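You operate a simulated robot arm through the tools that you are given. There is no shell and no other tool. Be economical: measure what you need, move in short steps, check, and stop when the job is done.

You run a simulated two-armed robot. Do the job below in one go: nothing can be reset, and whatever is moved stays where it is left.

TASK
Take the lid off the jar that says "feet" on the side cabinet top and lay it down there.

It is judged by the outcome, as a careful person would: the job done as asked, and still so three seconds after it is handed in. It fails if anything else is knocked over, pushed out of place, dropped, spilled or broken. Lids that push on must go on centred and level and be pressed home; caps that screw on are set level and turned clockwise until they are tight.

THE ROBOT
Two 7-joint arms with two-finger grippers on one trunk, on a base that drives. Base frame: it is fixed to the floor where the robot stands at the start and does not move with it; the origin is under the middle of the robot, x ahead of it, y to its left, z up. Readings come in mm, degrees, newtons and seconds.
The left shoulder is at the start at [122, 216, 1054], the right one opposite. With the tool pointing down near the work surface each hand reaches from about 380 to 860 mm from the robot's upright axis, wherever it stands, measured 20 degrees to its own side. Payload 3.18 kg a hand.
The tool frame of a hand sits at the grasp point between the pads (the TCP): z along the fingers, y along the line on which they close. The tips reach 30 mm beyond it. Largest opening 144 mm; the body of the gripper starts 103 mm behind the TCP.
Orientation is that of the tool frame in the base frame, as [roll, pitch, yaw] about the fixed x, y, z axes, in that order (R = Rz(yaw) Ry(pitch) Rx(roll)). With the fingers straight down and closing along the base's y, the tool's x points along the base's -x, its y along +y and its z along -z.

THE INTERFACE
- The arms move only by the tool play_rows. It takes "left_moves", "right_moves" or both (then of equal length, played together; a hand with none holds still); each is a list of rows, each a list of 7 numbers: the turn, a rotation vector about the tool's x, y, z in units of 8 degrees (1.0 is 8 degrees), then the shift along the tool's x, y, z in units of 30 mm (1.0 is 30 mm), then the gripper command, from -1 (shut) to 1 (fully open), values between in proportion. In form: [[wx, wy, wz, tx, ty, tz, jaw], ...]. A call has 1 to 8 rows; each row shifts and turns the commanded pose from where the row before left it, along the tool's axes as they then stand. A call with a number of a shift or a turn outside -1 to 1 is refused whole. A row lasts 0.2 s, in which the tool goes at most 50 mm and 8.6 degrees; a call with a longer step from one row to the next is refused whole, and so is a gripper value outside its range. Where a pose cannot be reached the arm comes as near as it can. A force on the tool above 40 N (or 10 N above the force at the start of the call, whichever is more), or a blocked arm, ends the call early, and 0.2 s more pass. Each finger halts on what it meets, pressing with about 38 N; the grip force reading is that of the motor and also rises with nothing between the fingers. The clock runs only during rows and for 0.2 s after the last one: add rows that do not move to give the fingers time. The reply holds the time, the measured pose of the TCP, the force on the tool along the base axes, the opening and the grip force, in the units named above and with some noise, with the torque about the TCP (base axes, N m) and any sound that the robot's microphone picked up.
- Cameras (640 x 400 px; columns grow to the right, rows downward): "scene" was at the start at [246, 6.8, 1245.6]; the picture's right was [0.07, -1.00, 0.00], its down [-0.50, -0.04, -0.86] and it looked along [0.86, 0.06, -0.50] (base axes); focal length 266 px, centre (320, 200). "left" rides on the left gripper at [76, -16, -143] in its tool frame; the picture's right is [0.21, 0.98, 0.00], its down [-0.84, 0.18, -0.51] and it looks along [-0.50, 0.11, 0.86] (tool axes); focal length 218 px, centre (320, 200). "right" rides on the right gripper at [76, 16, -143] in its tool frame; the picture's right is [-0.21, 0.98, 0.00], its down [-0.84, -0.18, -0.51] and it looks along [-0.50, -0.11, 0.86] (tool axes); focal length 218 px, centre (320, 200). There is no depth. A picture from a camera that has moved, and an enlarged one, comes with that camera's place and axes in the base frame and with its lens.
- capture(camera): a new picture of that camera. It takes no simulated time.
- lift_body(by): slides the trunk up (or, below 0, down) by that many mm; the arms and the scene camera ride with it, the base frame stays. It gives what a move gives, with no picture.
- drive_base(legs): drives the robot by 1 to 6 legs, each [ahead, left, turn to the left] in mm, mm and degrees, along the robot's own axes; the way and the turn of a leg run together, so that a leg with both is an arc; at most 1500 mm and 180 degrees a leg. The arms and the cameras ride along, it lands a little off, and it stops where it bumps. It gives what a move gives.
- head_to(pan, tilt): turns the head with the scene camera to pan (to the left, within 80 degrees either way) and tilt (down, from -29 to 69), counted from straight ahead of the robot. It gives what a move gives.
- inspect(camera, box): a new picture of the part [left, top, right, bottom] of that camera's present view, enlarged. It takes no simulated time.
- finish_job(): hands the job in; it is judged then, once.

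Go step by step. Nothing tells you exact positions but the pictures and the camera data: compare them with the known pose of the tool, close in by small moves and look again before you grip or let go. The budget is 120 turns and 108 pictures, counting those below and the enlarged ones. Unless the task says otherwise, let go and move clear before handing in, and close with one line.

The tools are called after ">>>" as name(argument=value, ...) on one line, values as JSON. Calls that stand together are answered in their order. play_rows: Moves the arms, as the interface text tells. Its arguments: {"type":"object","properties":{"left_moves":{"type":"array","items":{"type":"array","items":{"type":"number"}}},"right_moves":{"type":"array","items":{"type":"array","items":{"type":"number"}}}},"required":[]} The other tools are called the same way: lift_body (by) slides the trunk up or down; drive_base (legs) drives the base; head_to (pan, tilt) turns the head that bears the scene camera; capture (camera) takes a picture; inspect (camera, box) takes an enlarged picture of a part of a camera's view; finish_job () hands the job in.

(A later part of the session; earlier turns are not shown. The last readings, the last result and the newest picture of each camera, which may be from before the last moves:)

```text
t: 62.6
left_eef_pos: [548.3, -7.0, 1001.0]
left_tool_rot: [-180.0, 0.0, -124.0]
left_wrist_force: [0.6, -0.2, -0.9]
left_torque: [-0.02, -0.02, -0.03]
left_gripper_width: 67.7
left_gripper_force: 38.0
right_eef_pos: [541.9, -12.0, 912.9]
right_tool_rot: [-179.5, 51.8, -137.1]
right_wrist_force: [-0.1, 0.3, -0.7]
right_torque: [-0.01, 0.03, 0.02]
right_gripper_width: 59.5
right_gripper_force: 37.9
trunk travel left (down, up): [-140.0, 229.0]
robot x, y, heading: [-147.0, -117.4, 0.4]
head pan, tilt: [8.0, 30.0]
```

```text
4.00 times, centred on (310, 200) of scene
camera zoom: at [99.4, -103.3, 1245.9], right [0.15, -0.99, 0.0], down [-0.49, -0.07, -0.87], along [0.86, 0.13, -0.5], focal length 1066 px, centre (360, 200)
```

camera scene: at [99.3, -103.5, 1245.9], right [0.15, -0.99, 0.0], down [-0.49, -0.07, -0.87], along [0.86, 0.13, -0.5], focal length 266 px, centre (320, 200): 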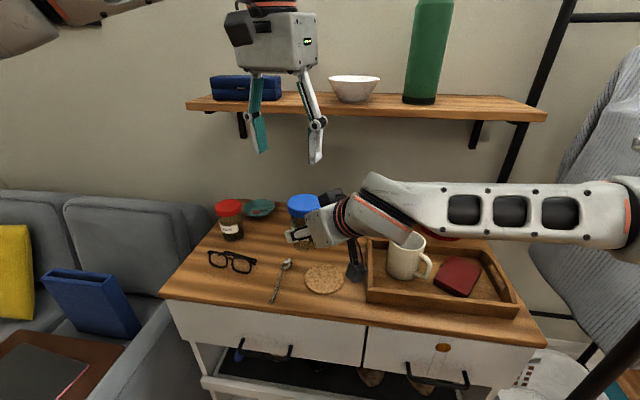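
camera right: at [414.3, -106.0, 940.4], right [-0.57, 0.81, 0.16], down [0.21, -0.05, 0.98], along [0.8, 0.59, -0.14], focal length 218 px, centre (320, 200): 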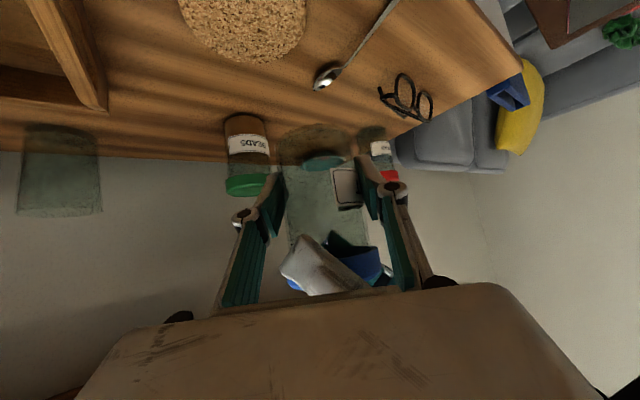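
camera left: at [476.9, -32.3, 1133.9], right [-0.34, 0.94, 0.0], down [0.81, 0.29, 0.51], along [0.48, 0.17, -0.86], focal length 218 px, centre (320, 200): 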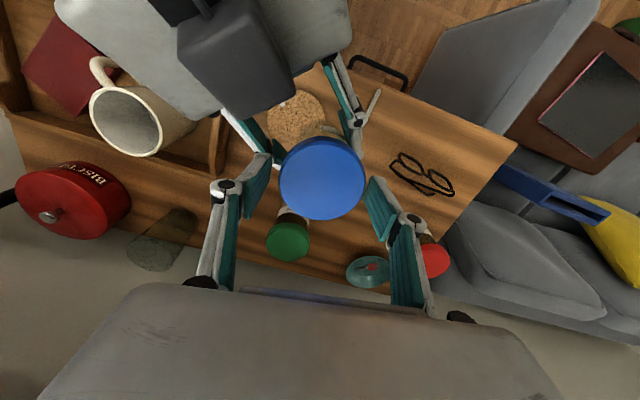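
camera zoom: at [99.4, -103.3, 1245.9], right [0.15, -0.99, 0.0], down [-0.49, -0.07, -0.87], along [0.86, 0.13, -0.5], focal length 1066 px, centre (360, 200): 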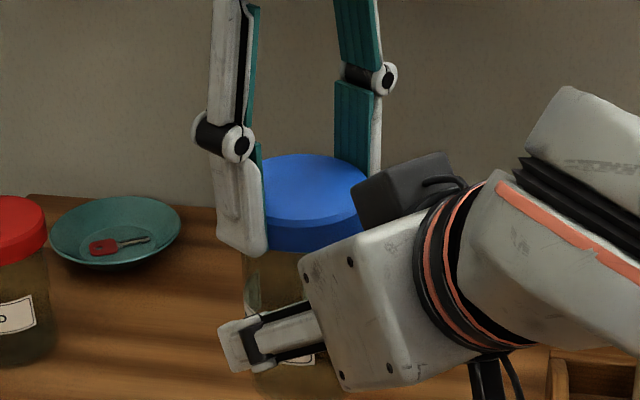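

The lid is off the threads and free. I raise it well clear and carry it to the left, out of the way of the right hand.

>>> play_rows(left_moves=[[0, 0, 0, 0, 0, -0.8, -0.25], [0, 0, 0, 0, 0, -0.9, -0.25], [0, 0, 0, 0, 0, -0.9, -0.25], [0, 0, 0, 0, 0, 0, -0.25]])

>>> capture(camera="scene")

>>> capture(camera="left")

```text
t: 63.6
left_eef_pos: [550.8, -7.9, 1076.6]
left_tool_rot: [179.9, -0.1, -123.9]
left_wrist_force: [0.1, 1.3, 0.4]
left_torque: [-0.01, -0.02, -0.01]
left_gripper_width: 67.3
left_gripper_force: 37.4
right_eef_pos: [543.7, -10.9, 912.9]
right_tool_rot: [-179.5, 51.8, -137.1]
right_wrist_force: [-0.3, 0.3, -1.0]
right_torque: [0.01, 0.01, -0.04]
right_gripper_width: 59.7
right_gripper_force: 38.8
trunk travel left (down, up): [-140.0, 229.0]
robot x, y, heading: [-144.8, -120.2, 0.8]
head pan, tilt: [8.0, 30.0]
```

```text
46 pictures are left
camera scene: at [99.4, -103.2, 1245.8], right [0.15, -0.99, 0.0], down [-0.49, -0.07, -0.87], along [0.86, 0.13, -0.5], focal length 266 px, centre (320, 200)
```

scene: 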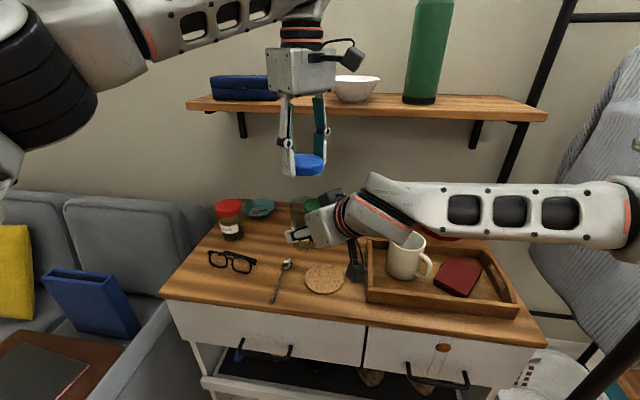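

```text
45 pictures are left
camera left: at [522.4, -79.3, 1220.6], right [-0.93, 0.37, 0.0], down [0.32, 0.8, 0.51], along [0.19, 0.47, -0.86], focal length 218 px, centre (320, 200)
```

left: 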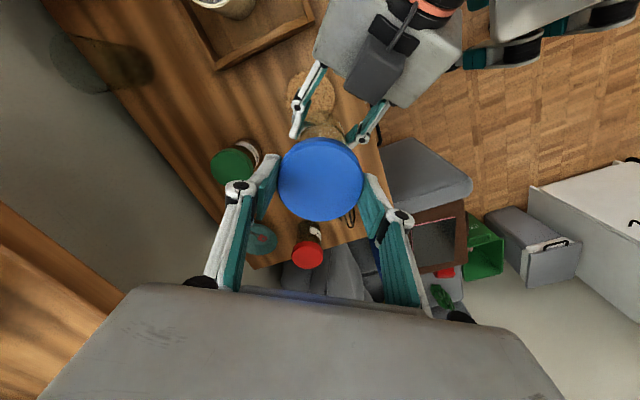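

Lid securely held. I swing the left hand aside to the left.

>>> play_rows(left_moves=[[0, 0, 0, -0.66, 0.8, 0, -0.25], [0, 0, 0, -0.66, 0.8, 0, -0.25], [0, 0, 0, -0.66, 0.8, 0, -0.25], [0, 0, 0, -0.66, 0.8, 0, -0.25], [0, 0, 0, -0.66, 0.8, 0, -0.25], [0, 0, 0, -0.66, 0.8, 0, -0.25], [0, 0, 0, -0.66, 0.8, 0, -0.25], [0, 0, 0, -0.66, 0.8, 0, -0.25]])

>>> play_rows(left_moves=[[0, 0, 1, 0, 0, 0, -0.25], [0, 0, 1, 0, 0, 0, -0.25], [0, 0, 1, 0, 0, 0, -0.25], [0, 0, 1, 0, 0, 0, -0.25], [0, 0, 1, 0, 0, 0, -0.25], [0, 0, 1, 0, 0, 0, -0.25], [0, 0, 1, 0, 0, 0, -0.25], [0, 0, 0, 0, 0, 0, -0.25]])

>>> capture(camera="scene")

>>> capture(camera="right")

```text
t: 65.4
left_eef_pos: [496.1, 187.4, 1076.7]
left_tool_rot: [-179.9, 0.2, -123.9]
left_wrist_force: [-0.1, 0.5, 0.0]
left_torque: [0.01, 0.03, -0.02]
left_gripper_width: 67.1
left_gripper_force: 38.3
left hand out of reach, approached as far as the arm can: row 5, 6, 8
right_eef_pos: [542.8, -12.9, 912.9]
right_tool_rot: [-179.6, 51.8, -137.2]
right_wrist_force: [0.8, -0.3, -1.2]
right_torque: [0.03, 0.02, -0.01]
right_gripper_width: 59.6
right_gripper_force: 37.7
trunk travel left (down, up): [-140.0, 229.0]
robot x, y, heading: [-143.6, -120.0, 0.6]
head pan, tilt: [8.0, 30.0]
```

```text
t: 67.2
left_eef_pos: [498.9, 190.1, 1075.5]
left_tool_rot: [179.9, 0.0, -179.9]
left_wrist_force: [0.0, -0.3, 0.0]
left_torque: [-0.01, 0.01, 0.01]
left_gripper_width: 66.8
left_gripper_force: 37.9
right_eef_pos: [541.8, -10.5, 913.7]
right_tool_rot: [-179.5, 51.7, -137.1]
right_wrist_force: [0.1, 0.1, -0.3]
right_torque: [0.02, 0.0, -0.01]
right_gripper_width: 59.8
right_gripper_force: 37.7
trunk travel left (down, up): [-140.0, 229.0]
robot x, y, heading: [-144.2, -117.0, 0.7]
head pan, tilt: [8.0, 30.0]
```

```text
44 pictures are left
camera scene: at [99.3, -103.2, 1245.9], right [0.15, -0.99, 0.0], down [-0.49, -0.07, -0.87], along [0.86, 0.13, -0.5], focal length 266 px, centre (320, 200)
```

scene: 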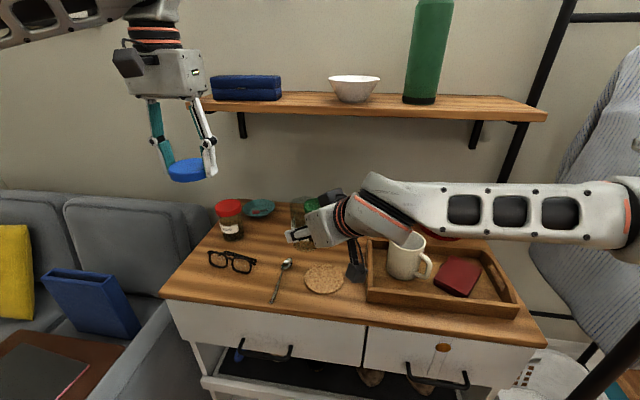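

```text
43 pictures are left
camera right: at [414.3, -106.0, 940.4], right [-0.57, 0.81, 0.16], down [0.21, -0.05, 0.98], along [0.8, 0.59, -0.14], focal length 218 px, centre (320, 200)
```

right: 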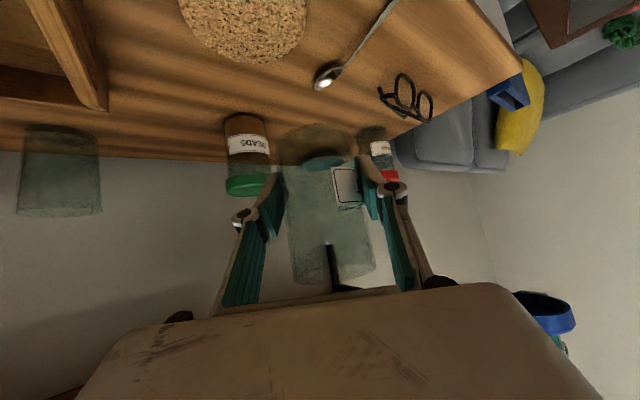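

The lid is held safely at left. To return the jar within easy reach of the right hand, I drive the base 120 mm left.

>>> drive_base(legs=[[0, 120, 0]])

>>> capture(camera="scene")

```text
t: 68.9
left_eef_pos: [497.5, 310.6, 1075.6]
left_tool_rot: [-180.0, 0.0, -179.8]
left_wrist_force: [0.2, 0.2, -0.2]
left_torque: [-0.04, -0.02, -0.03]
left_gripper_width: 66.7
left_gripper_force: 38.4
right_eef_pos: [541.3, 108.9, 912.9]
right_tool_rot: [-179.5, 51.7, -137.1]
right_wrist_force: [0.7, 0.3, -1.2]
right_torque: [-0.02, -0.01, -0.01]
right_gripper_width: 59.9
right_gripper_force: 37.9
trunk travel left (down, up): [-140.0, 229.0]
robot x, y, heading: [-144.8, -1.5, 0.7]
head pan, tilt: [8.0, 30.0]
```

```text
42 pictures are left
camera scene: at [98.0, 16.8, 1245.9], right [0.15, -0.99, 0.0], down [-0.49, -0.08, -0.87], along [0.86, 0.13, -0.5], focal length 266 px, centre (320, 200)
```

scene: 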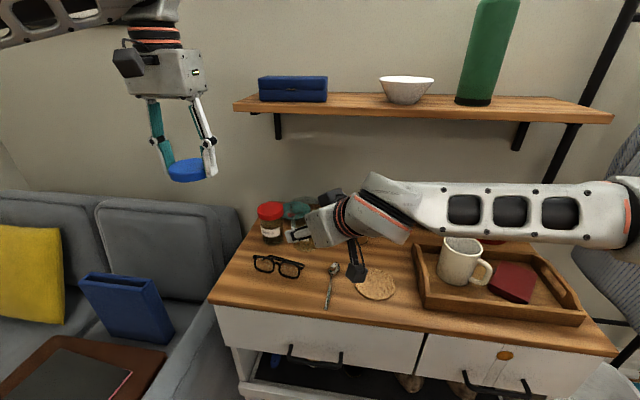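

Now I rotate the right hand −24° about vertical, then carry the jar forward above its original spot.

>>> play_rows(right_moves=[[0.786, 0, 0.618, 0, 0, 0, -0.4], [0.786, 0, 0.618, 0, 0, 0, -0.4], [0.786, 0, 0.618, 0, 0, 0, -0.4], [0, 0, 0, 0, 0, 0, -0.4]])

>>> play_rows(right_moves=[[0, 0, 0, -0.56, -0.253, 0.71, -0.4], [0, 0, 0, -0.56, -0.253, 0.71, -0.4], [0, 0, 0, -0.56, -0.253, 0.71, -0.4], [0, 0, 0, -0.56, -0.253, 0.71, -0.4], [0, 0, 0, -0.56, -0.253, 0.71, -0.4], [0, 0, 0, 0, 0, 0, -0.4]])

>>> capture(camera="scene")

>>> capture(camera="right")

```text
t: 69.9
left_eef_pos: [497.0, 310.4, 1075.7]
left_tool_rot: [179.9, -0.1, -179.8]
left_wrist_force: [0.1, -0.1, -0.8]
left_torque: [-0.02, 0.01, -0.03]
left_gripper_width: 66.7
left_gripper_force: 37.9
right_eef_pos: [540.7, 108.4, 913.4]
right_tool_rot: [-179.5, 51.9, -161.2]
right_wrist_force: [0.0, 0.0, -0.6]
right_torque: [-0.02, 0.04, -0.03]
right_gripper_width: 59.7
right_gripper_force: 38.7
trunk travel left (down, up): [-140.0, 229.0]
robot x, y, heading: [-146.8, -0.1, 0.8]
head pan, tilt: [8.0, 30.0]
```

```text
t: 71.3
left_eef_pos: [496.0, 309.6, 1075.3]
left_tool_rot: [179.9, 0.1, -179.9]
left_wrist_force: [-0.6, 0.2, 1.0]
left_torque: [0.0, -0.02, 0.0]
left_gripper_width: 66.7
left_gripper_force: 37.9
right_eef_pos: [680.7, 114.8, 914.8]
right_tool_rot: [-179.4, 51.9, -161.0]
right_wrist_force: [-0.3, -0.4, -0.8]
right_torque: [0.01, -0.01, 0.02]
right_gripper_width: 59.7
right_gripper_force: 38.0
trunk travel left (down, up): [-140.0, 229.0]
robot x, y, heading: [-147.9, -1.7, 0.8]
head pan, tilt: [8.0, 30.0]
```

```text
41 pictures are left
camera scene: at [97.8, 16.3, 1246.0], right [0.15, -0.99, 0.0], down [-0.49, -0.07, -0.87], along [0.86, 0.13, -0.5], focal length 266 px, centre (320, 200)
```

scene: 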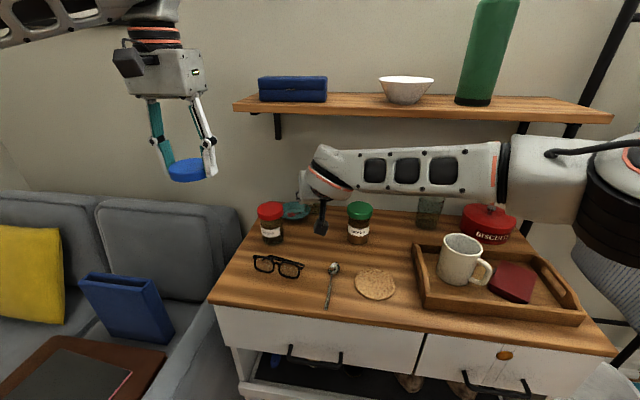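

```text
40 pictures are left
camera right: at [525.1, 80.6, 941.1], right [-0.19, 0.97, 0.16], down [0.17, -0.13, 0.98], along [0.97, 0.21, -0.14], focal length 218 px, centre (320, 200)
```

right: 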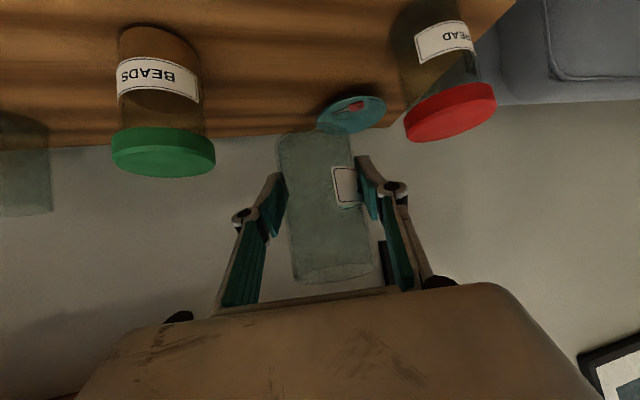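

The jar is upright and held well. I go the last 30 mm forward and begin descending between the neighbours.

>>> play_rows(right_moves=[[0, 0, 0, -0.6, -0.2, 0.76, -0.4], [0, 0, 0, 0, 0, 0, -0.4], [0, 0, 0, 0.6, 0, 0.47, -0.4], [0, 0, 0, 0.6, 0, 0.47, -0.4], [0, 0, 0, 0.6, 0, 0.47, -0.4], [0, 0, 0, 0, 0, 0, -0.4]])

>>> capture(camera="right")

>>> inspect(camera="scene", box=[240, 160, 400, 280])

```text
t: 72.7
left_eef_pos: [495.7, 310.6, 1075.5]
left_tool_rot: [179.9, 0.0, -179.9]
left_wrist_force: [0.5, -0.8, -1.0]
left_torque: [-0.03, 0.01, 0.02]
left_gripper_width: 66.8
left_gripper_force: 37.8
right_eef_pos: [710.7, 115.3, 847.8]
right_tool_rot: [-179.4, 52.0, -161.2]
right_wrist_force: [-0.3, 1.5, -0.4]
right_torque: [-0.03, -0.05, -0.02]
right_gripper_width: 59.9
right_gripper_force: 37.6
trunk travel left (down, up): [-140.0, 229.0]
robot x, y, heading: [-147.0, 2.3, 0.6]
head pan, tilt: [8.0, 30.0]
```

```text
39 pictures are left
camera right: at [554.7, 81.0, 873.7], right [-0.19, 0.97, 0.16], down [0.17, -0.13, 0.98], along [0.97, 0.21, -0.14], focal length 218 px, centre (320, 200)
```

right: 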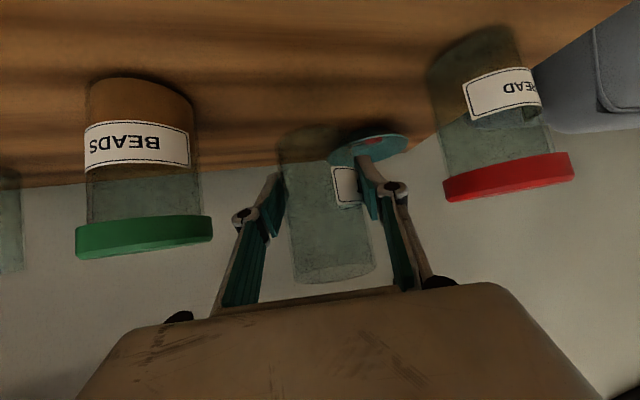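

```text
3.33 times, centred on (320, 220) of scene
camera zoom: at [97.7, 16.5, 1246.1], right [0.15, -0.99, 0.0], down [-0.49, -0.07, -0.87], along [0.86, 0.13, -0.5], focal length 888 px, centre (320, 133)
```

zoom: 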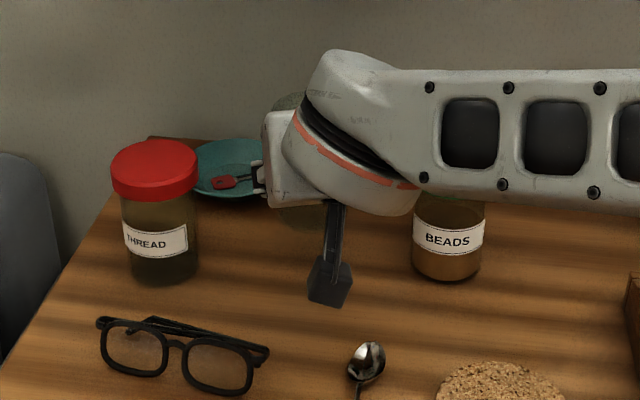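

Clear of everything. I descend further, slowly near the surface.

>>> play_rows(right_moves=[[0, 0, 0, 0.3, 0.07, 0.236, -0.4], [0, 0, 0, 0.3, 0, 0.236, -0.4], [0, 0, 0, 0.25, 0, 0.2, -0.4], [0, 0, 0, 0, 0, 0, -0.4]])

>>> capture(camera="right")

>>> inspect(camera="scene", box=[270, 160, 390, 260])

```text
t: 73.7
left_eef_pos: [496.6, 311.0, 1075.7]
left_tool_rot: [180.0, 0.1, -179.8]
left_wrist_force: [-0.2, -0.2, 0.5]
left_torque: [-0.01, -0.04, -0.03]
left_gripper_width: 66.8
left_gripper_force: 37.5
right_eef_pos: [709.2, 119.2, 814.0]
right_tool_rot: [-179.4, 51.9, -160.9]
right_wrist_force: [0.2, 0.4, -1.2]
right_torque: [0.01, -0.01, -0.05]
right_gripper_width: 59.9
right_gripper_force: 38.5
trunk travel left (down, up): [-140.0, 229.0]
robot x, y, heading: [-148.4, -0.8, 0.7]
head pan, tilt: [8.0, 30.0]
```

```text
37 pictures are left
camera right: at [554.1, 84.6, 840.8], right [-0.19, 0.97, 0.16], down [0.17, -0.13, 0.98], along [0.97, 0.21, -0.14], focal length 218 px, centre (320, 200)
```

right: 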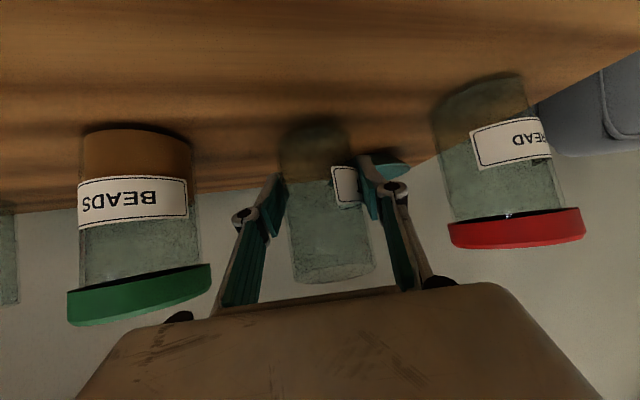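

```text
4.00 times, centred on (330, 210) of scene
camera zoom: at [97.9, 16.4, 1246.0], right [0.15, -0.99, 0.0], down [-0.49, -0.07, -0.87], along [0.86, 0.13, -0.5], focal length 1066 px, centre (280, 160)
```

zoom: 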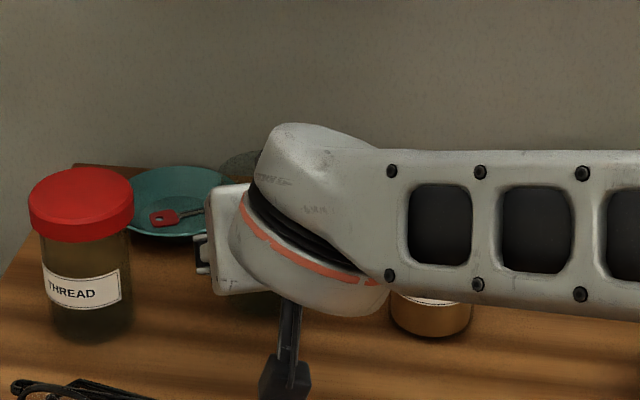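

Near the surface now. I lower in small steps until contact shows.

>>> play_rows(right_moves=[[0, 0, 0, 0.052, 0, 0.041, -0.4], [0, 0, 0, 0.052, 0, 0.041, -0.4], [0, 0, 0, 0.052, 0, 0.041, -0.4], [0, 0, 0, 0, 0, 0, -0.4]])

>>> play_rows(right_moves=[[0, 0, 0, 0.026, 0, 0.02, -0.4], [0, 0, 0, 0.026, 0, 0.02, -0.4], [0, 0, 0, 0, 0, 0, -0.4]])

```text
t: 74.7
left_eef_pos: [496.3, 311.0, 1076.5]
left_tool_rot: [179.9, 0.0, -179.9]
left_wrist_force: [-0.2, 0.2, -0.1]
left_torque: [0.01, 0.01, 0.02]
left_gripper_width: 66.9
left_gripper_force: 37.9
right_eef_pos: [711.6, 121.0, 806.7]
right_tool_rot: [-179.5, 52.0, -161.1]
right_wrist_force: [-0.8, -0.3, -0.7]
right_torque: [0.02, 0.0, 0.02]
right_gripper_width: 59.7
right_gripper_force: 38.2
trunk travel left (down, up): [-140.0, 229.0]
robot x, y, heading: [-147.1, 0.5, 1.0]
head pan, tilt: [8.0, 30.0]
```

```text
t: 75.5
left_eef_pos: [497.0, 311.2, 1076.4]
left_tool_rot: [179.9, 0.1, -180.0]
left_wrist_force: [0.9, -0.3, -0.5]
left_torque: [0.03, 0.0, -0.02]
left_gripper_width: 67.0
left_gripper_force: 38.1
right_eef_pos: [711.2, 119.4, 807.5]
right_tool_rot: [-179.5, 52.1, -161.1]
right_wrist_force: [-1.4, 0.7, 4.2]
right_torque: [0.08, 0.08, 0.02]
right_gripper_width: 59.7
right_gripper_force: 37.8
trunk travel left (down, up): [-140.0, 229.0]
robot x, y, heading: [-143.9, -0.7, 0.4]
head pan, tilt: [8.0, 30.0]
```

Contact felt (+4 N) right where expected. I release gently.

>>> play_rows(right_moves=[[0, 0, 0, 0, 0, 0, -0.15], [0, 0, 0, 0, 0, 0, -0.1], [0, 0, 0, 0, 0, 0, 0.0], [0, 0, 0, 0, 0, 0, 0.1], [0, 0, 0, 0, 0, 0, 0.1]])

>>> capture(camera="right")

```text
t: 76.7
left_eef_pos: [496.0, 310.1, 1076.0]
left_tool_rot: [179.9, -0.1, -179.9]
left_wrist_force: [1.4, -0.5, -0.4]
left_torque: [0.02, 0.0, 0.0]
left_gripper_width: 67.1
left_gripper_force: 37.2
right_eef_pos: [711.3, 119.2, 805.8]
right_tool_rot: [-179.5, 52.0, -161.1]
right_wrist_force: [0.1, 0.2, -0.2]
right_torque: [0.03, 0.01, 0.01]
right_gripper_width: 79.4
right_gripper_force: 0.0
trunk travel left (down, up): [-140.0, 229.0]
robot x, y, heading: [-143.3, 0.9, 0.8]
head pan, tilt: [8.0, 30.0]
```

```text
35 pictures are left
camera right: at [555.2, 84.9, 832.4], right [-0.19, 0.97, 0.16], down [0.17, -0.13, 0.98], along [0.97, 0.21, -0.14], focal length 218 px, centre (320, 200)
```

right: 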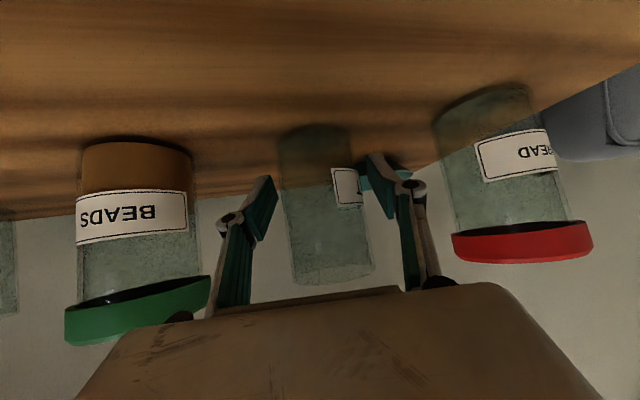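

The jar stands free and upright. I retreat the right hand straight back along its axis, then look.

>>> play_rows(right_moves=[[0, 0, 0, 0, 0, -0.4, 0.1], [0, 0, 0, 0, 0, -0.7, 0.1], [0, 0, 0, 0, 0, -0.9, 0.1], [0, 0, 0, 0, 0, -1, 0.1], [0, 0, 0, 0, 0, -1, 0.1], [0, 0, 0, 0, 0, -1, 0.1], [0, 0, 0, 0, 0, -1, 0.1], [0, 0, 0, 0, 0, 0, 0.1]])

>>> capture(camera="scene")

```text
t: 78.5
left_eef_pos: [497.1, 310.4, 1075.1]
left_tool_rot: [179.8, 0.1, -179.9]
left_wrist_force: [-0.2, 0.2, 0.2]
left_torque: [-0.02, -0.04, -0.03]
left_gripper_width: 66.8
left_gripper_force: 37.9
right_eef_pos: [576.6, 74.7, 916.5]
right_tool_rot: [-179.5, 51.9, -161.2]
right_wrist_force: [0.4, -0.5, -0.6]
right_torque: [0.0, 0.01, 0.01]
right_gripper_width: 79.0
right_gripper_force: 0.1
trunk travel left (down, up): [-140.0, 229.0]
robot x, y, heading: [-148.0, 3.6, 0.5]
head pan, tilt: [8.0, 30.0]
```

```text
34 pictures are left
camera scene: at [98.6, 16.6, 1245.6], right [0.15, -0.99, 0.0], down [-0.49, -0.07, -0.87], along [0.86, 0.13, -0.5], focal length 266 px, centre (320, 200)
```

scene: 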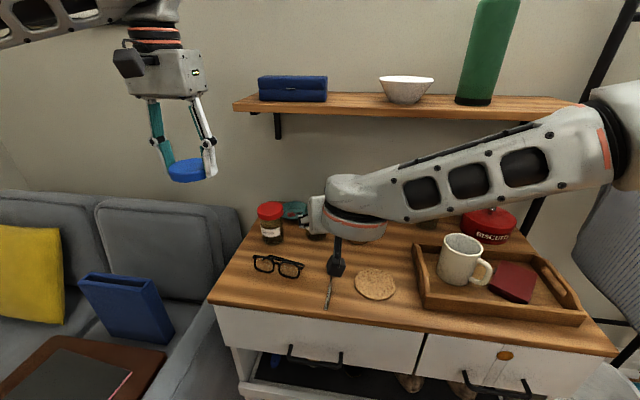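

I withdraw the right hand up and to the right, out of the way.

>>> play_rows(right_moves=[[0, 0, 0, -0.4, 0, -0.8, 0.1], [0, 0, 0, -0.4, -0.2, -0.8, 0.1], [0, 0, 0, 0.06, -0.6, -0.72, 0.1], [0, 0, 0, 0.06, -0.6, -0.72, 0.1], [0, 0, 0, 0.06, -0.6, -0.72, 0.1], [0, 0, 0, 0.06, -0.6, -0.72, 0.1], [0, 0, 0, 0.06, -0.6, -0.5, 0.1], [0, 0, 0, 0.06, -0.6, -0.5, 0.1]])

>>> play_rows(right_moves=[[0, 0, 0, 0, -1, -0.3, 0.1], [0, 0, 0, 0, -1, -0.3, 0.1], [0, 0, 0, 0, -1, -0.3, 0.1], [0, 0, 0, 0, 0, 0, 0.1]])

>>> capture(camera="scene")

```text
t: 80.3
left_eef_pos: [496.5, 310.7, 1076.2]
left_tool_rot: [179.9, 0.1, -179.9]
left_wrist_force: [-0.8, -0.5, -0.8]
left_torque: [0.0, 0.01, 0.01]
left_gripper_width: 66.7
left_gripper_force: 38.3
right_eef_pos: [497.1, -70.7, 1028.8]
right_tool_rot: [-179.5, 52.0, -160.9]
right_wrist_force: [-0.6, -0.1, 0.2]
right_torque: [0.0, -0.01, 0.0]
right_gripper_width: 79.2
right_gripper_force: 0.0
trunk travel left (down, up): [-140.0, 229.0]
robot x, y, heading: [-145.3, 3.1, 0.7]
head pan, tilt: [8.0, 30.0]
```

```text
t: 81.3
left_eef_pos: [496.9, 311.0, 1075.6]
left_tool_rot: [180.0, 0.0, -179.9]
left_wrist_force: [-0.1, -0.1, -0.4]
left_torque: [-0.02, 0.01, -0.02]
left_gripper_width: 66.7
left_gripper_force: 38.1
right_eef_pos: [506.9, -161.2, 1043.3]
right_tool_rot: [-179.3, 51.9, -160.9]
right_wrist_force: [-0.5, -0.1, -0.2]
right_torque: [0.0, 0.0, -0.06]
right_gripper_width: 78.9
right_gripper_force: 0.1
trunk travel left (down, up): [-140.0, 229.0]
robot x, y, heading: [-151.0, 1.9, 0.5]
head pan, tilt: [8.0, 30.0]
```

```text
33 pictures are left
camera scene: at [98.0, 17.0, 1245.9], right [0.15, -0.99, 0.0], down [-0.49, -0.08, -0.87], along [0.86, 0.13, -0.5], focal length 266 px, centre (320, 200)
```

scene: 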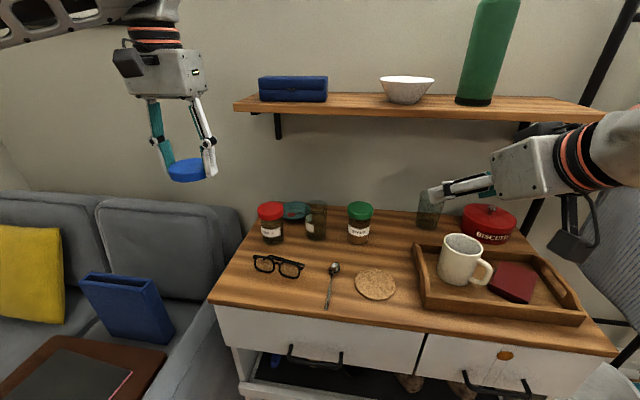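

The jar is back in place, open and upright. I enlarge the cabinet top to choose a free spot for the lid.

>>> inspect(camera="scene", box=[210, 190, 440, 330])

>>> inspect(camera="scene", box=[120, 80, 240, 200])

```text
2.78 times, centred on (325, 260) of scene
camera zoom: at [98.0, 17.0, 1245.9], right [0.15, -0.99, 0.0], down [-0.49, -0.08, -0.87], along [0.86, 0.13, -0.5], focal length 742 px, centre (306, 33)
```

zoom: 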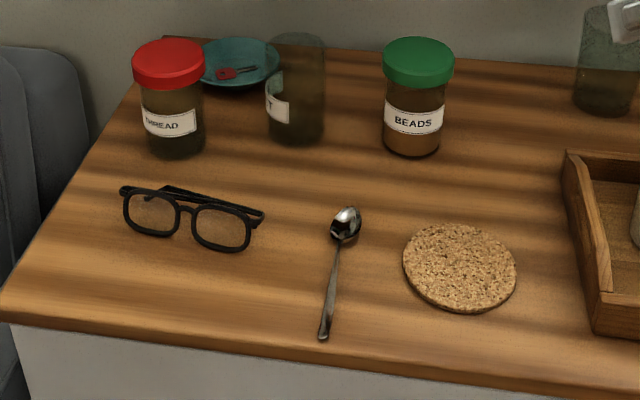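

```text
3.33 times, centred on (180, 140) of scene
camera zoom: at [98.0, 17.0, 1245.9], right [0.15, -0.99, 0.0], down [-0.49, -0.08, -0.87], along [0.86, 0.13, -0.5], focal length 888 px, centre (787, 400)
```

zoom: 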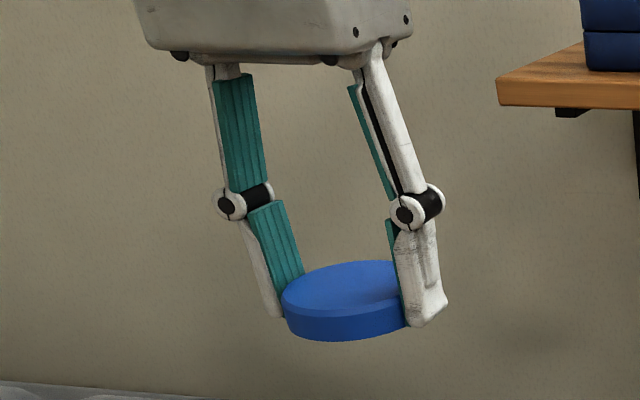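

There's a free spot at the front: about (495, 112), between the spoon (y≈57), the glasses (x≥543) and the cabinet edge (x≈445). I move the left hand above it and turn the jaw diagonal so the fingers clear spoon and glasses.

>>> play_rows(left_moves=[[0, 0, 0, 0, -0.95, 0, -0.25], [0, 0, 0, 0, -0.95, 0, -0.25], [0, 0, 0, 0, -0.95, 0, -0.25], [0, 0, 0, 0, -0.95, 0, -0.25], [0, 0, 0, 0, -0.95, 0, -0.25], [0, 0, 0, 0, -0.95, 0, -0.25], [0, 0, 0, 0, -0.95, 0, -0.25], [0, 0, 0, 0, 0, 0, -0.25]])

>>> play_rows(left_moves=[[0, 0, 0, 0, 0, 1, -0.25], [0, 0, -0.9, 0, 0, 1, -0.25], [0, 0, -0.9, 0, 0, 1, -0.25], [0, 0, -0.9, 0, 0, 1, -0.25], [0, 0, -0.9, 0, 0, 0, -0.25], [0, 0, -0.9, 0, 0, 0, -0.25], [0, 0, -0.9, 0, 0, 0, -0.25], [0, 0, 0, 0, 0, 0, -0.25]])

>>> capture(camera="left")

>>> capture(camera="scene")

```text
t: 83.1
left_eef_pos: [496.3, 112.4, 1074.5]
left_tool_rot: [-180.0, 0.0, -179.8]
left_wrist_force: [0.2, 0.8, -0.1]
left_torque: [-0.02, 0.01, 0.02]
left_gripper_width: 66.9
left_gripper_force: 38.4
right_eef_pos: [507.5, -161.2, 1045.2]
right_tool_rot: [-179.5, 51.9, -161.0]
right_wrist_force: [0.6, 0.4, 0.1]
right_torque: [-0.01, -0.01, 0.03]
right_gripper_width: 79.2
right_gripper_force: 0.0
trunk travel left (down, up): [-140.0, 229.0]
robot x, y, heading: [-145.4, 2.4, 0.3]
head pan, tilt: [8.0, 30.0]
```

```text
t: 84.9
left_eef_pos: [496.1, 112.3, 954.7]
left_tool_rot: [179.9, 0.1, -136.7]
left_wrist_force: [0.1, -0.7, -0.5]
left_torque: [-0.01, 0.0, 0.01]
left_gripper_width: 66.4
left_gripper_force: 37.8
right_eef_pos: [507.2, -161.7, 1043.6]
right_tool_rot: [-179.5, 51.8, -161.1]
right_wrist_force: [0.6, 0.0, 0.5]
right_torque: [-0.02, 0.01, 0.04]
right_gripper_width: 79.2
right_gripper_force: 0.1
trunk travel left (down, up): [-140.0, 229.0]
robot x, y, heading: [-148.8, 1.2, 0.6]
head pan, tilt: [8.0, 30.0]
```

```text
30 pictures are left
camera left: at [452.7, 48.5, 1098.4], right [-0.82, 0.57, 0.0], down [0.49, 0.71, 0.51], along [0.29, 0.42, -0.86], focal length 218 px, centre (320, 200)
```

left: 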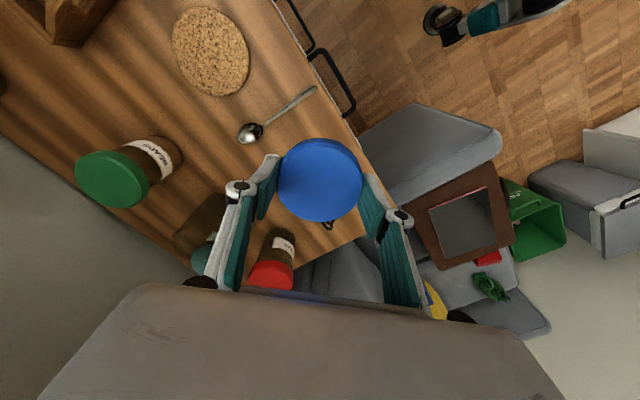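

```text
29 pictures are left
camera scene: at [98.1, 16.5, 1245.9], right [0.15, -0.99, 0.0], down [-0.49, -0.07, -0.87], along [0.86, 0.13, -0.5], focal length 266 px, centre (320, 200)
```

scene: 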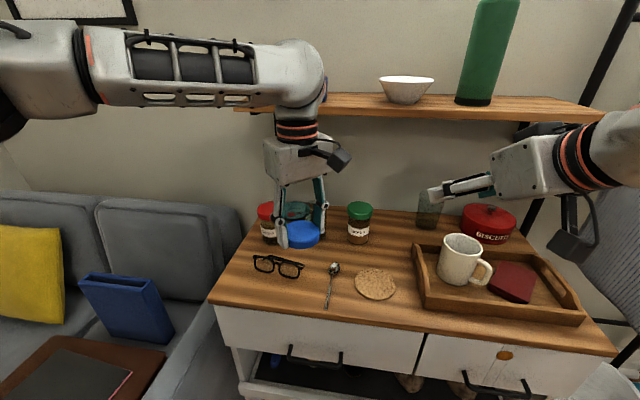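

Lid is level above the target. I descend to ~20 mm above the surface and check clearances.

>>> play_rows(left_moves=[[0, 0, 0, 0, 0, 0.9, -0.25], [0, 0, 0, 0, 0, 0.9, -0.25], [0, 0, 0, 0, 0, 0.9, -0.25], [0, 0, 0, 0, 0, 0.9, -0.25], [0, 0, 0, 0, 0, 0.6, -0.25], [0, 0, 0, 0, 0, 0, -0.25]])

>>> inspect(camera="scene", box=[220, 190, 400, 320])

>>> capture(camera="left")

```text
t: 86.3
left_eef_pos: [497.5, 114.1, 829.1]
left_tool_rot: [-180.0, 0.1, -136.7]
left_wrist_force: [-0.1, 0.1, 0.3]
left_torque: [0.0, -0.04, 0.03]
left_gripper_width: 66.1
left_gripper_force: 37.6
right_eef_pos: [506.7, -162.0, 1044.4]
right_tool_rot: [-179.5, 51.9, -161.0]
right_wrist_force: [-0.2, 0.0, -0.4]
right_torque: [0.01, 0.01, 0.0]
right_gripper_width: 79.2
right_gripper_force: 0.0
trunk travel left (down, up): [-140.0, 229.0]
robot x, y, heading: [-149.5, 2.3, 0.4]
head pan, tilt: [8.0, 30.0]
```

```text
3.08 times, centred on (310, 255) of scene
camera zoom: at [97.7, 16.4, 1246.0], right [0.15, -0.99, 0.0], down [-0.49, -0.07, -0.87], along [0.86, 0.13, -0.5], focal length 820 px, centre (351, 31)
```

zoom: 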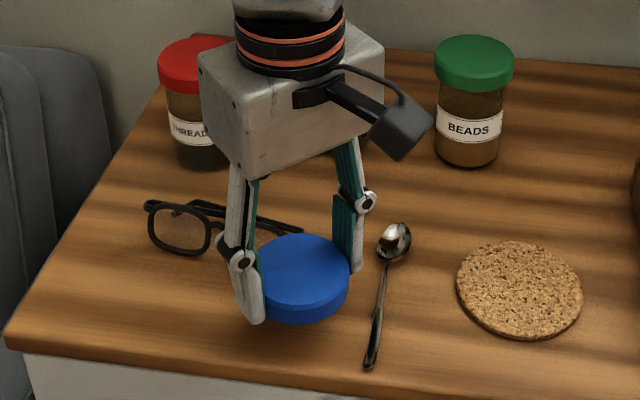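

```text
27 pictures are left
camera left: at [454.6, 48.9, 973.1], right [-0.82, 0.57, 0.0], down [0.49, 0.71, 0.51], along [0.29, 0.42, -0.86], focal length 218 px, centre (320, 200)
```

left: 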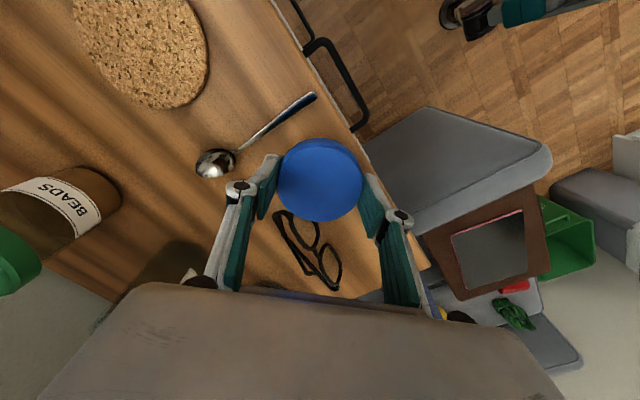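

The cabinet edge is a bit close, so I shift 10 mm inward, then lower in small steps to contact.

>>> play_rows(left_moves=[[0, 0, 0, -0.29, -0.18, 0, -0.25], [0, 0, 0, 0, 0, 0.3, -0.25], [0, 0, 0, 0, 0, 0.3, -0.25], [0, 0, 0, 0, 0, 0, -0.25]])

>>> play_rows(left_moves=[[0, 0, 0, 0, 0, 0.06, -0.25], [0, 0, 0, 0, 0, 0.06, -0.25], [0, 0, 0, 0, 0, 0, -0.25]])

>>> inspect(camera="scene", box=[260, 220, 360, 310])

```text
t: 87.3
left_eef_pos: [510.0, 115.1, 810.8]
left_tool_rot: [-179.9, 0.1, -136.7]
left_wrist_force: [-0.4, -0.7, -0.8]
left_torque: [0.04, 0.0, -0.01]
left_gripper_width: 66.3
left_gripper_force: 38.0
right_eef_pos: [508.0, -162.6, 1044.4]
right_tool_rot: [-179.5, 51.9, -161.0]
right_wrist_force: [0.0, -0.3, 0.0]
right_torque: [0.02, -0.02, 0.01]
right_gripper_width: 79.1
right_gripper_force: 0.0
trunk travel left (down, up): [-140.0, 229.0]
robot x, y, heading: [-143.1, 2.1, 0.5]
head pan, tilt: [8.0, 30.0]
```

```text
t: 88.1
left_eef_pos: [508.1, 113.7, 804.8]
left_tool_rot: [-180.0, 0.1, -136.8]
left_wrist_force: [-0.4, -0.5, -0.5]
left_torque: [0.01, 0.01, -0.02]
left_gripper_width: 66.5
left_gripper_force: 37.6
right_eef_pos: [506.7, -162.5, 1044.0]
right_tool_rot: [-179.4, 51.9, -161.1]
right_wrist_force: [-0.1, -0.5, -0.4]
right_torque: [0.02, 0.02, -0.03]
right_gripper_width: 79.3
right_gripper_force: 0.1
trunk travel left (down, up): [-140.0, 229.0]
robot x, y, heading: [-145.2, 3.4, 0.7]
head pan, tilt: [8.0, 30.0]
```

```text
4.44 times, centred on (310, 265) of scene
camera zoom: at [97.9, 16.4, 1245.9], right [0.15, -0.99, 0.0], down [-0.49, -0.07, -0.87], along [0.86, 0.13, -0.5], focal length 1184 px, centre (364, -89)
```

zoom: 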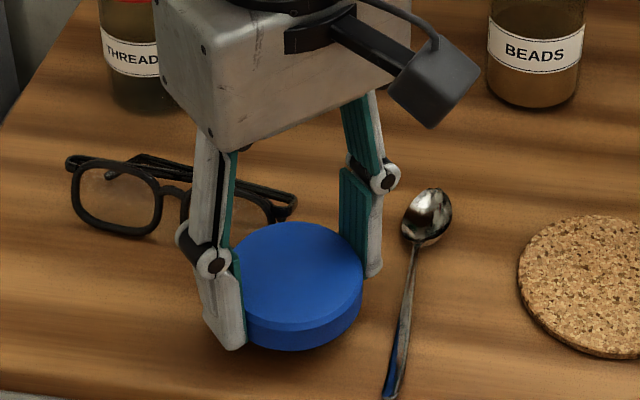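

Close to the surface with good clearances. I lower by single millimetres until contact.

>>> play_rows(left_moves=[[0, 0, 0, 0, 0, 0.04, -0.25], [0, 0, 0, 0, 0, 0.04, -0.25], [0, 0, 0, 0, 0, 0, -0.25]])

>>> play_rows(left_moves=[[0, 0, 0, 0, 0, 0.04, -0.25], [0, 0, 0, 0, 0, 0, -0.25]])

```text
t: 88.9
left_eef_pos: [507.8, 113.4, 805.4]
left_tool_rot: [-180.0, 0.1, -136.7]
left_wrist_force: [-0.2, 0.1, 0.4]
left_torque: [0.0, -0.01, 0.03]
left_gripper_width: 66.6
left_gripper_force: 37.8
right_eef_pos: [508.3, -162.6, 1044.7]
right_tool_rot: [-179.5, 52.0, -161.1]
right_wrist_force: [-0.3, -0.4, -0.3]
right_torque: [-0.01, 0.01, -0.01]
right_gripper_width: 78.9
right_gripper_force: 0.1
trunk travel left (down, up): [-140.0, 229.0]
robot x, y, heading: [-150.1, 0.7, 0.5]
head pan, tilt: [8.0, 30.0]
```

```text
t: 89.5
left_eef_pos: [508.3, 112.6, 805.2]
left_tool_rot: [-179.9, 0.1, -136.6]
left_wrist_force: [-0.2, -0.4, 0.6]
left_torque: [0.04, -0.02, -0.01]
left_gripper_width: 66.5
left_gripper_force: 37.5
right_eef_pos: [508.3, -161.9, 1043.2]
right_tool_rot: [-179.5, 51.8, -161.0]
right_wrist_force: [-0.7, -0.3, -0.1]
right_torque: [0.0, -0.02, 0.0]
right_gripper_width: 79.5
right_gripper_force: 0.1
trunk travel left (down, up): [-140.0, 229.0]
robot x, y, heading: [-149.7, 1.9, 0.5]
head pan, tilt: [8.0, 30.0]
```

>>> play_rows(left_moves=[[0, 0, 0, 0, 0, 0.05, -0.25], [0, 0, 0, 0, 0, 0.05, -0.25], [0, 0, 0, 0, 0, 0, -0.25], [0, 0, 0, 0, 0, 0, -0.25]])

>>> inspect(camera="scene", box=[260, 220, 360, 310])

```text
t: 90.5
left_eef_pos: [506.3, 113.4, 800.5]
left_tool_rot: [180.0, 0.0, -136.6]
left_wrist_force: [0.9, 0.2, 0.7]
left_torque: [-0.02, 0.0, 0.01]
left_gripper_width: 66.6
left_gripper_force: 38.3
right_eef_pos: [507.1, -161.7, 1043.8]
right_tool_rot: [-179.6, 52.0, -161.0]
right_wrist_force: [1.1, 0.8, 0.8]
right_torque: [-0.03, 0.01, 0.01]
right_gripper_width: 79.2
right_gripper_force: 0.0
trunk travel left (down, up): [-140.0, 229.0]
robot x, y, heading: [-146.2, -0.9, 0.7]
head pan, tilt: [8.0, 30.0]
```

```text
4.44 times, centred on (310, 265) of scene
camera zoom: at [98.0, 16.4, 1245.9], right [0.15, -0.99, 0.0], down [-0.49, -0.07, -0.87], along [0.86, 0.13, -0.5], focal length 1184 px, centre (364, -89)
```

zoom: 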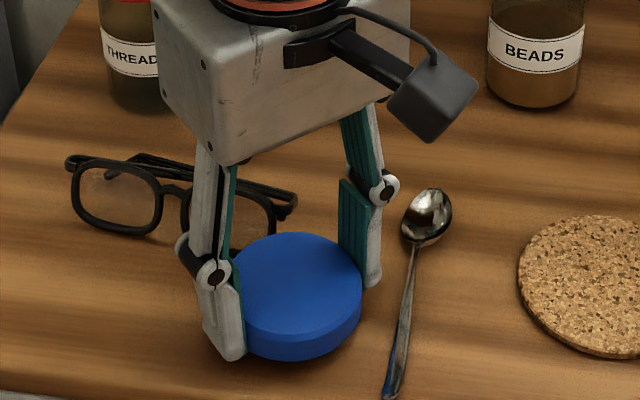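

>>> play_rows(left_moves=[[0, 0, 0, 0, 0, 0.05, -0.25], [0, 0, 0, 0, 0, 0, -0.25], [0, 0, 0, 0, 0, 0, -0.25]])

>>> play_rows(left_moves=[[0, 0, 0, 0, 0, 0.05, -0.25], [0, 0, 0, 0, 0, 0, -0.25], [0, 0, 0, 0, 0, 0, -0.25]])

```text
t: 91.3
left_eef_pos: [506.6, 114.1, 798.4]
left_tool_rot: [180.0, 0.0, -136.7]
left_wrist_force: [-0.1, -0.8, 0.0]
left_torque: [-0.02, 0.01, -0.01]
left_gripper_width: 66.5
left_gripper_force: 38.1
right_eef_pos: [507.4, -162.8, 1044.1]
right_tool_rot: [-179.5, 51.9, -161.0]
right_wrist_force: [-0.3, -0.1, -0.4]
right_torque: [0.02, 0.02, -0.01]
right_gripper_width: 79.2
right_gripper_force: 0.1
trunk travel left (down, up): [-140.0, 229.0]
robot x, y, heading: [-145.5, 1.2, 0.3]
head pan, tilt: [8.0, 30.0]
```

```text
t: 92.1
left_eef_pos: [506.6, 114.6, 797.6]
left_tool_rot: [180.0, -0.1, -136.7]
left_wrist_force: [0.4, -0.8, 0.5]
left_torque: [0.01, 0.02, 0.02]
left_gripper_width: 66.6
left_gripper_force: 37.6
right_eef_pos: [507.4, -161.6, 1043.7]
right_tool_rot: [-179.6, 51.9, -161.1]
right_wrist_force: [-0.9, -0.5, 0.1]
right_torque: [-0.02, -0.02, 0.0]
right_gripper_width: 79.4
right_gripper_force: 0.0
trunk travel left (down, up): [-140.0, 229.0]
robot x, y, heading: [-148.4, 0.5, 0.7]
head pan, tilt: [8.0, 30.0]
```

>>> play_rows(left_moves=[[0, 0, 0, 0, 0, 0.05, -0.25], [0, 0, 0, 0, 0, 0, -0.25], [0, 0, 0, 0, 0, 0, -0.25]])

>>> play_rows(left_moves=[[0, 0, 0, 0, 0, 0.05, -0.25], [0, 0, 0, 0, 0, 0, -0.25], [0, 0, 0, 0, 0, 0, -0.25]])

>>> inspect(camera="scene", box=[260, 220, 360, 310])

```text
t: 92.9
left_eef_pos: [506.4, 113.7, 797.3]
left_tool_rot: [180.0, 0.1, -136.8]
left_wrist_force: [-0.9, 0.3, 0.0]
left_torque: [0.02, 0.0, 0.01]
left_gripper_width: 66.4
left_gripper_force: 38.0
right_eef_pos: [508.7, -162.5, 1043.5]
right_tool_rot: [-179.6, 51.9, -161.0]
right_wrist_force: [0.3, -0.4, 0.1]
right_torque: [-0.03, -0.04, 0.02]
right_gripper_width: 79.2
right_gripper_force: 0.1
trunk travel left (down, up): [-140.0, 229.0]
robot x, y, heading: [-145.5, -1.2, 0.7]
head pan, tilt: [8.0, 30.0]
```

```text
t: 93.7
left_eef_pos: [507.3, 113.9, 795.0]
left_tool_rot: [179.9, 0.1, -136.8]
left_wrist_force: [0.0, -0.3, 0.3]
left_torque: [-0.01, -0.01, 0.01]
left_gripper_width: 66.4
left_gripper_force: 38.1
right_eef_pos: [507.5, -162.1, 1043.6]
right_tool_rot: [-179.5, 51.8, -161.1]
right_wrist_force: [-0.2, 0.6, -0.2]
right_torque: [0.0, 0.0, -0.01]
right_gripper_width: 79.1
right_gripper_force: 0.0
trunk travel left (down, up): [-140.0, 229.0]
robot x, y, heading: [-145.2, -1.1, 0.5]
head pan, tilt: [8.0, 30.0]
```

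```text
4.44 times, centred on (310, 265) of scene
camera zoom: at [98.0, 16.4, 1245.9], right [0.15, -0.99, 0.0], down [-0.49, -0.07, -0.87], along [0.86, 0.13, -0.5], focal length 1184 px, centre (364, -89)
```

zoom: 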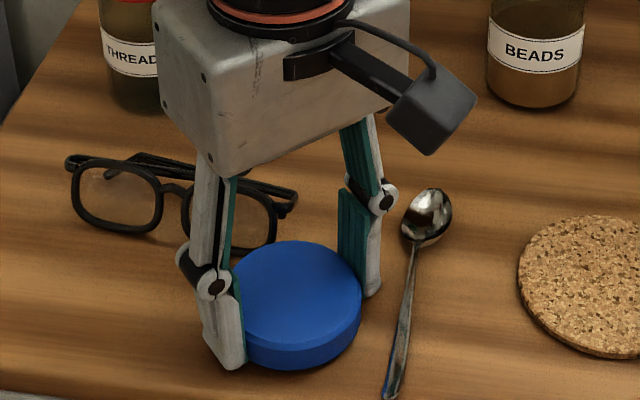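

>>> play_rows(left_moves=[[0, 0, 0, 0, 0, 0.05, -0.25], [0, 0, 0, 0, 0, 0, -0.25], [0, 0, 0, 0, 0, 0, -0.25]])

>>> play_rows(left_moves=[[0, 0, 0, 0, 0, 0.05, -0.25], [0, 0, 0, 0, 0, 0, -0.25], [0, 0, 0, 0, 0, 0, -0.25]])

>>> play_rows(left_moves=[[0, 0, 0, 0, 0, 0.05, -0.25], [0, 0, 0, 0, 0, 0, -0.25], [0, 0, 0, 0, 0, 0, -0.25]])

```text
t: 94.5
left_eef_pos: [506.9, 114.1, 792.7]
left_tool_rot: [-180.0, 0.1, -136.7]
left_wrist_force: [0.3, 0.0, -0.6]
left_torque: [-0.02, 0.01, -0.01]
left_gripper_width: 66.3
left_gripper_force: 38.1
right_eef_pos: [507.1, -162.6, 1043.7]
right_tool_rot: [-179.5, 52.0, -161.1]
right_wrist_force: [0.1, -0.8, 0.5]
right_torque: [0.01, 0.01, -0.03]
right_gripper_width: 79.2
right_gripper_force: 0.0
trunk travel left (down, up): [-140.0, 229.0]
robot x, y, heading: [-147.0, 1.4, 0.6]
head pan, tilt: [8.0, 30.0]
```

```text
t: 95.3
left_eef_pos: [506.1, 114.3, 792.0]
left_tool_rot: [-180.0, 0.1, -136.8]
left_wrist_force: [0.2, 1.2, -0.9]
left_torque: [0.01, 0.0, 0.02]
left_gripper_width: 66.5
left_gripper_force: 37.7
right_eef_pos: [507.1, -161.8, 1043.6]
right_tool_rot: [-179.5, 52.0, -161.1]
right_wrist_force: [0.7, 0.5, 1.0]
right_torque: [0.01, 0.03, -0.02]
right_gripper_width: 79.4
right_gripper_force: 0.1
trunk travel left (down, up): [-140.0, 229.0]
robot x, y, heading: [-142.2, 1.4, 0.8]
head pan, tilt: [8.0, 30.0]
```

```text
t: 96.1
left_eef_pos: [506.7, 114.3, 788.1]
left_tool_rot: [180.0, 0.0, -136.7]
left_wrist_force: [0.2, 0.4, 0.8]
left_torque: [0.03, 0.03, 0.01]
left_gripper_width: 66.3
left_gripper_force: 37.9
right_eef_pos: [507.7, -162.4, 1044.2]
right_tool_rot: [-179.5, 51.9, -161.1]
right_wrist_force: [0.2, -0.3, -0.1]
right_torque: [0.0, -0.03, -0.01]
right_gripper_width: 79.2
right_gripper_force: 0.1
trunk travel left (down, up): [-140.0, 229.0]
robot x, y, heading: [-149.4, 2.3, 0.8]
head pan, tilt: [8.0, 30.0]
```

>>> inspect(camera="scene", box=[270, 240, 340, 310])

>>> capture(camera="left")

```text
5.71 times, centred on (305, 275) of scene
camera zoom: at [98.0, 16.4, 1245.9], right [0.15, -0.99, 0.0], down [-0.49, -0.07, -0.87], along [0.86, 0.13, -0.5], focal length 1523 px, centre (406, -229)
```

zoom: 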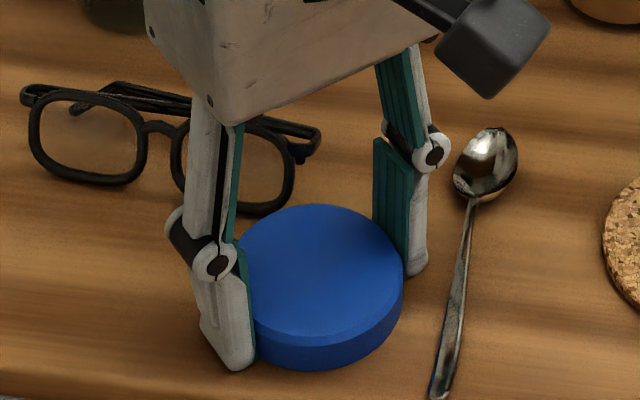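

```text
22 pictures are left
camera left: at [463.3, 50.3, 933.2], right [-0.82, 0.57, 0.0], down [0.49, 0.71, 0.51], along [0.29, 0.42, -0.86], focal length 218 px, centre (320, 200)
```

left: 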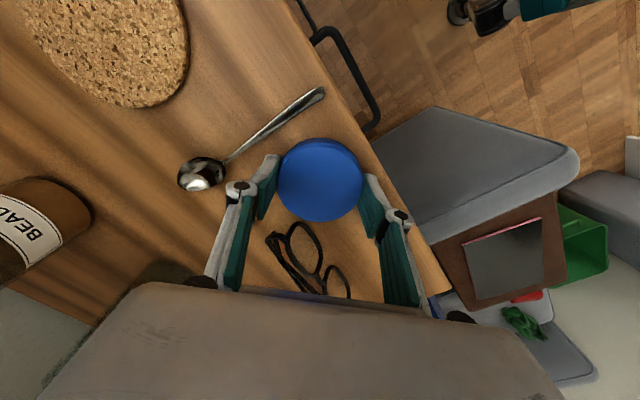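

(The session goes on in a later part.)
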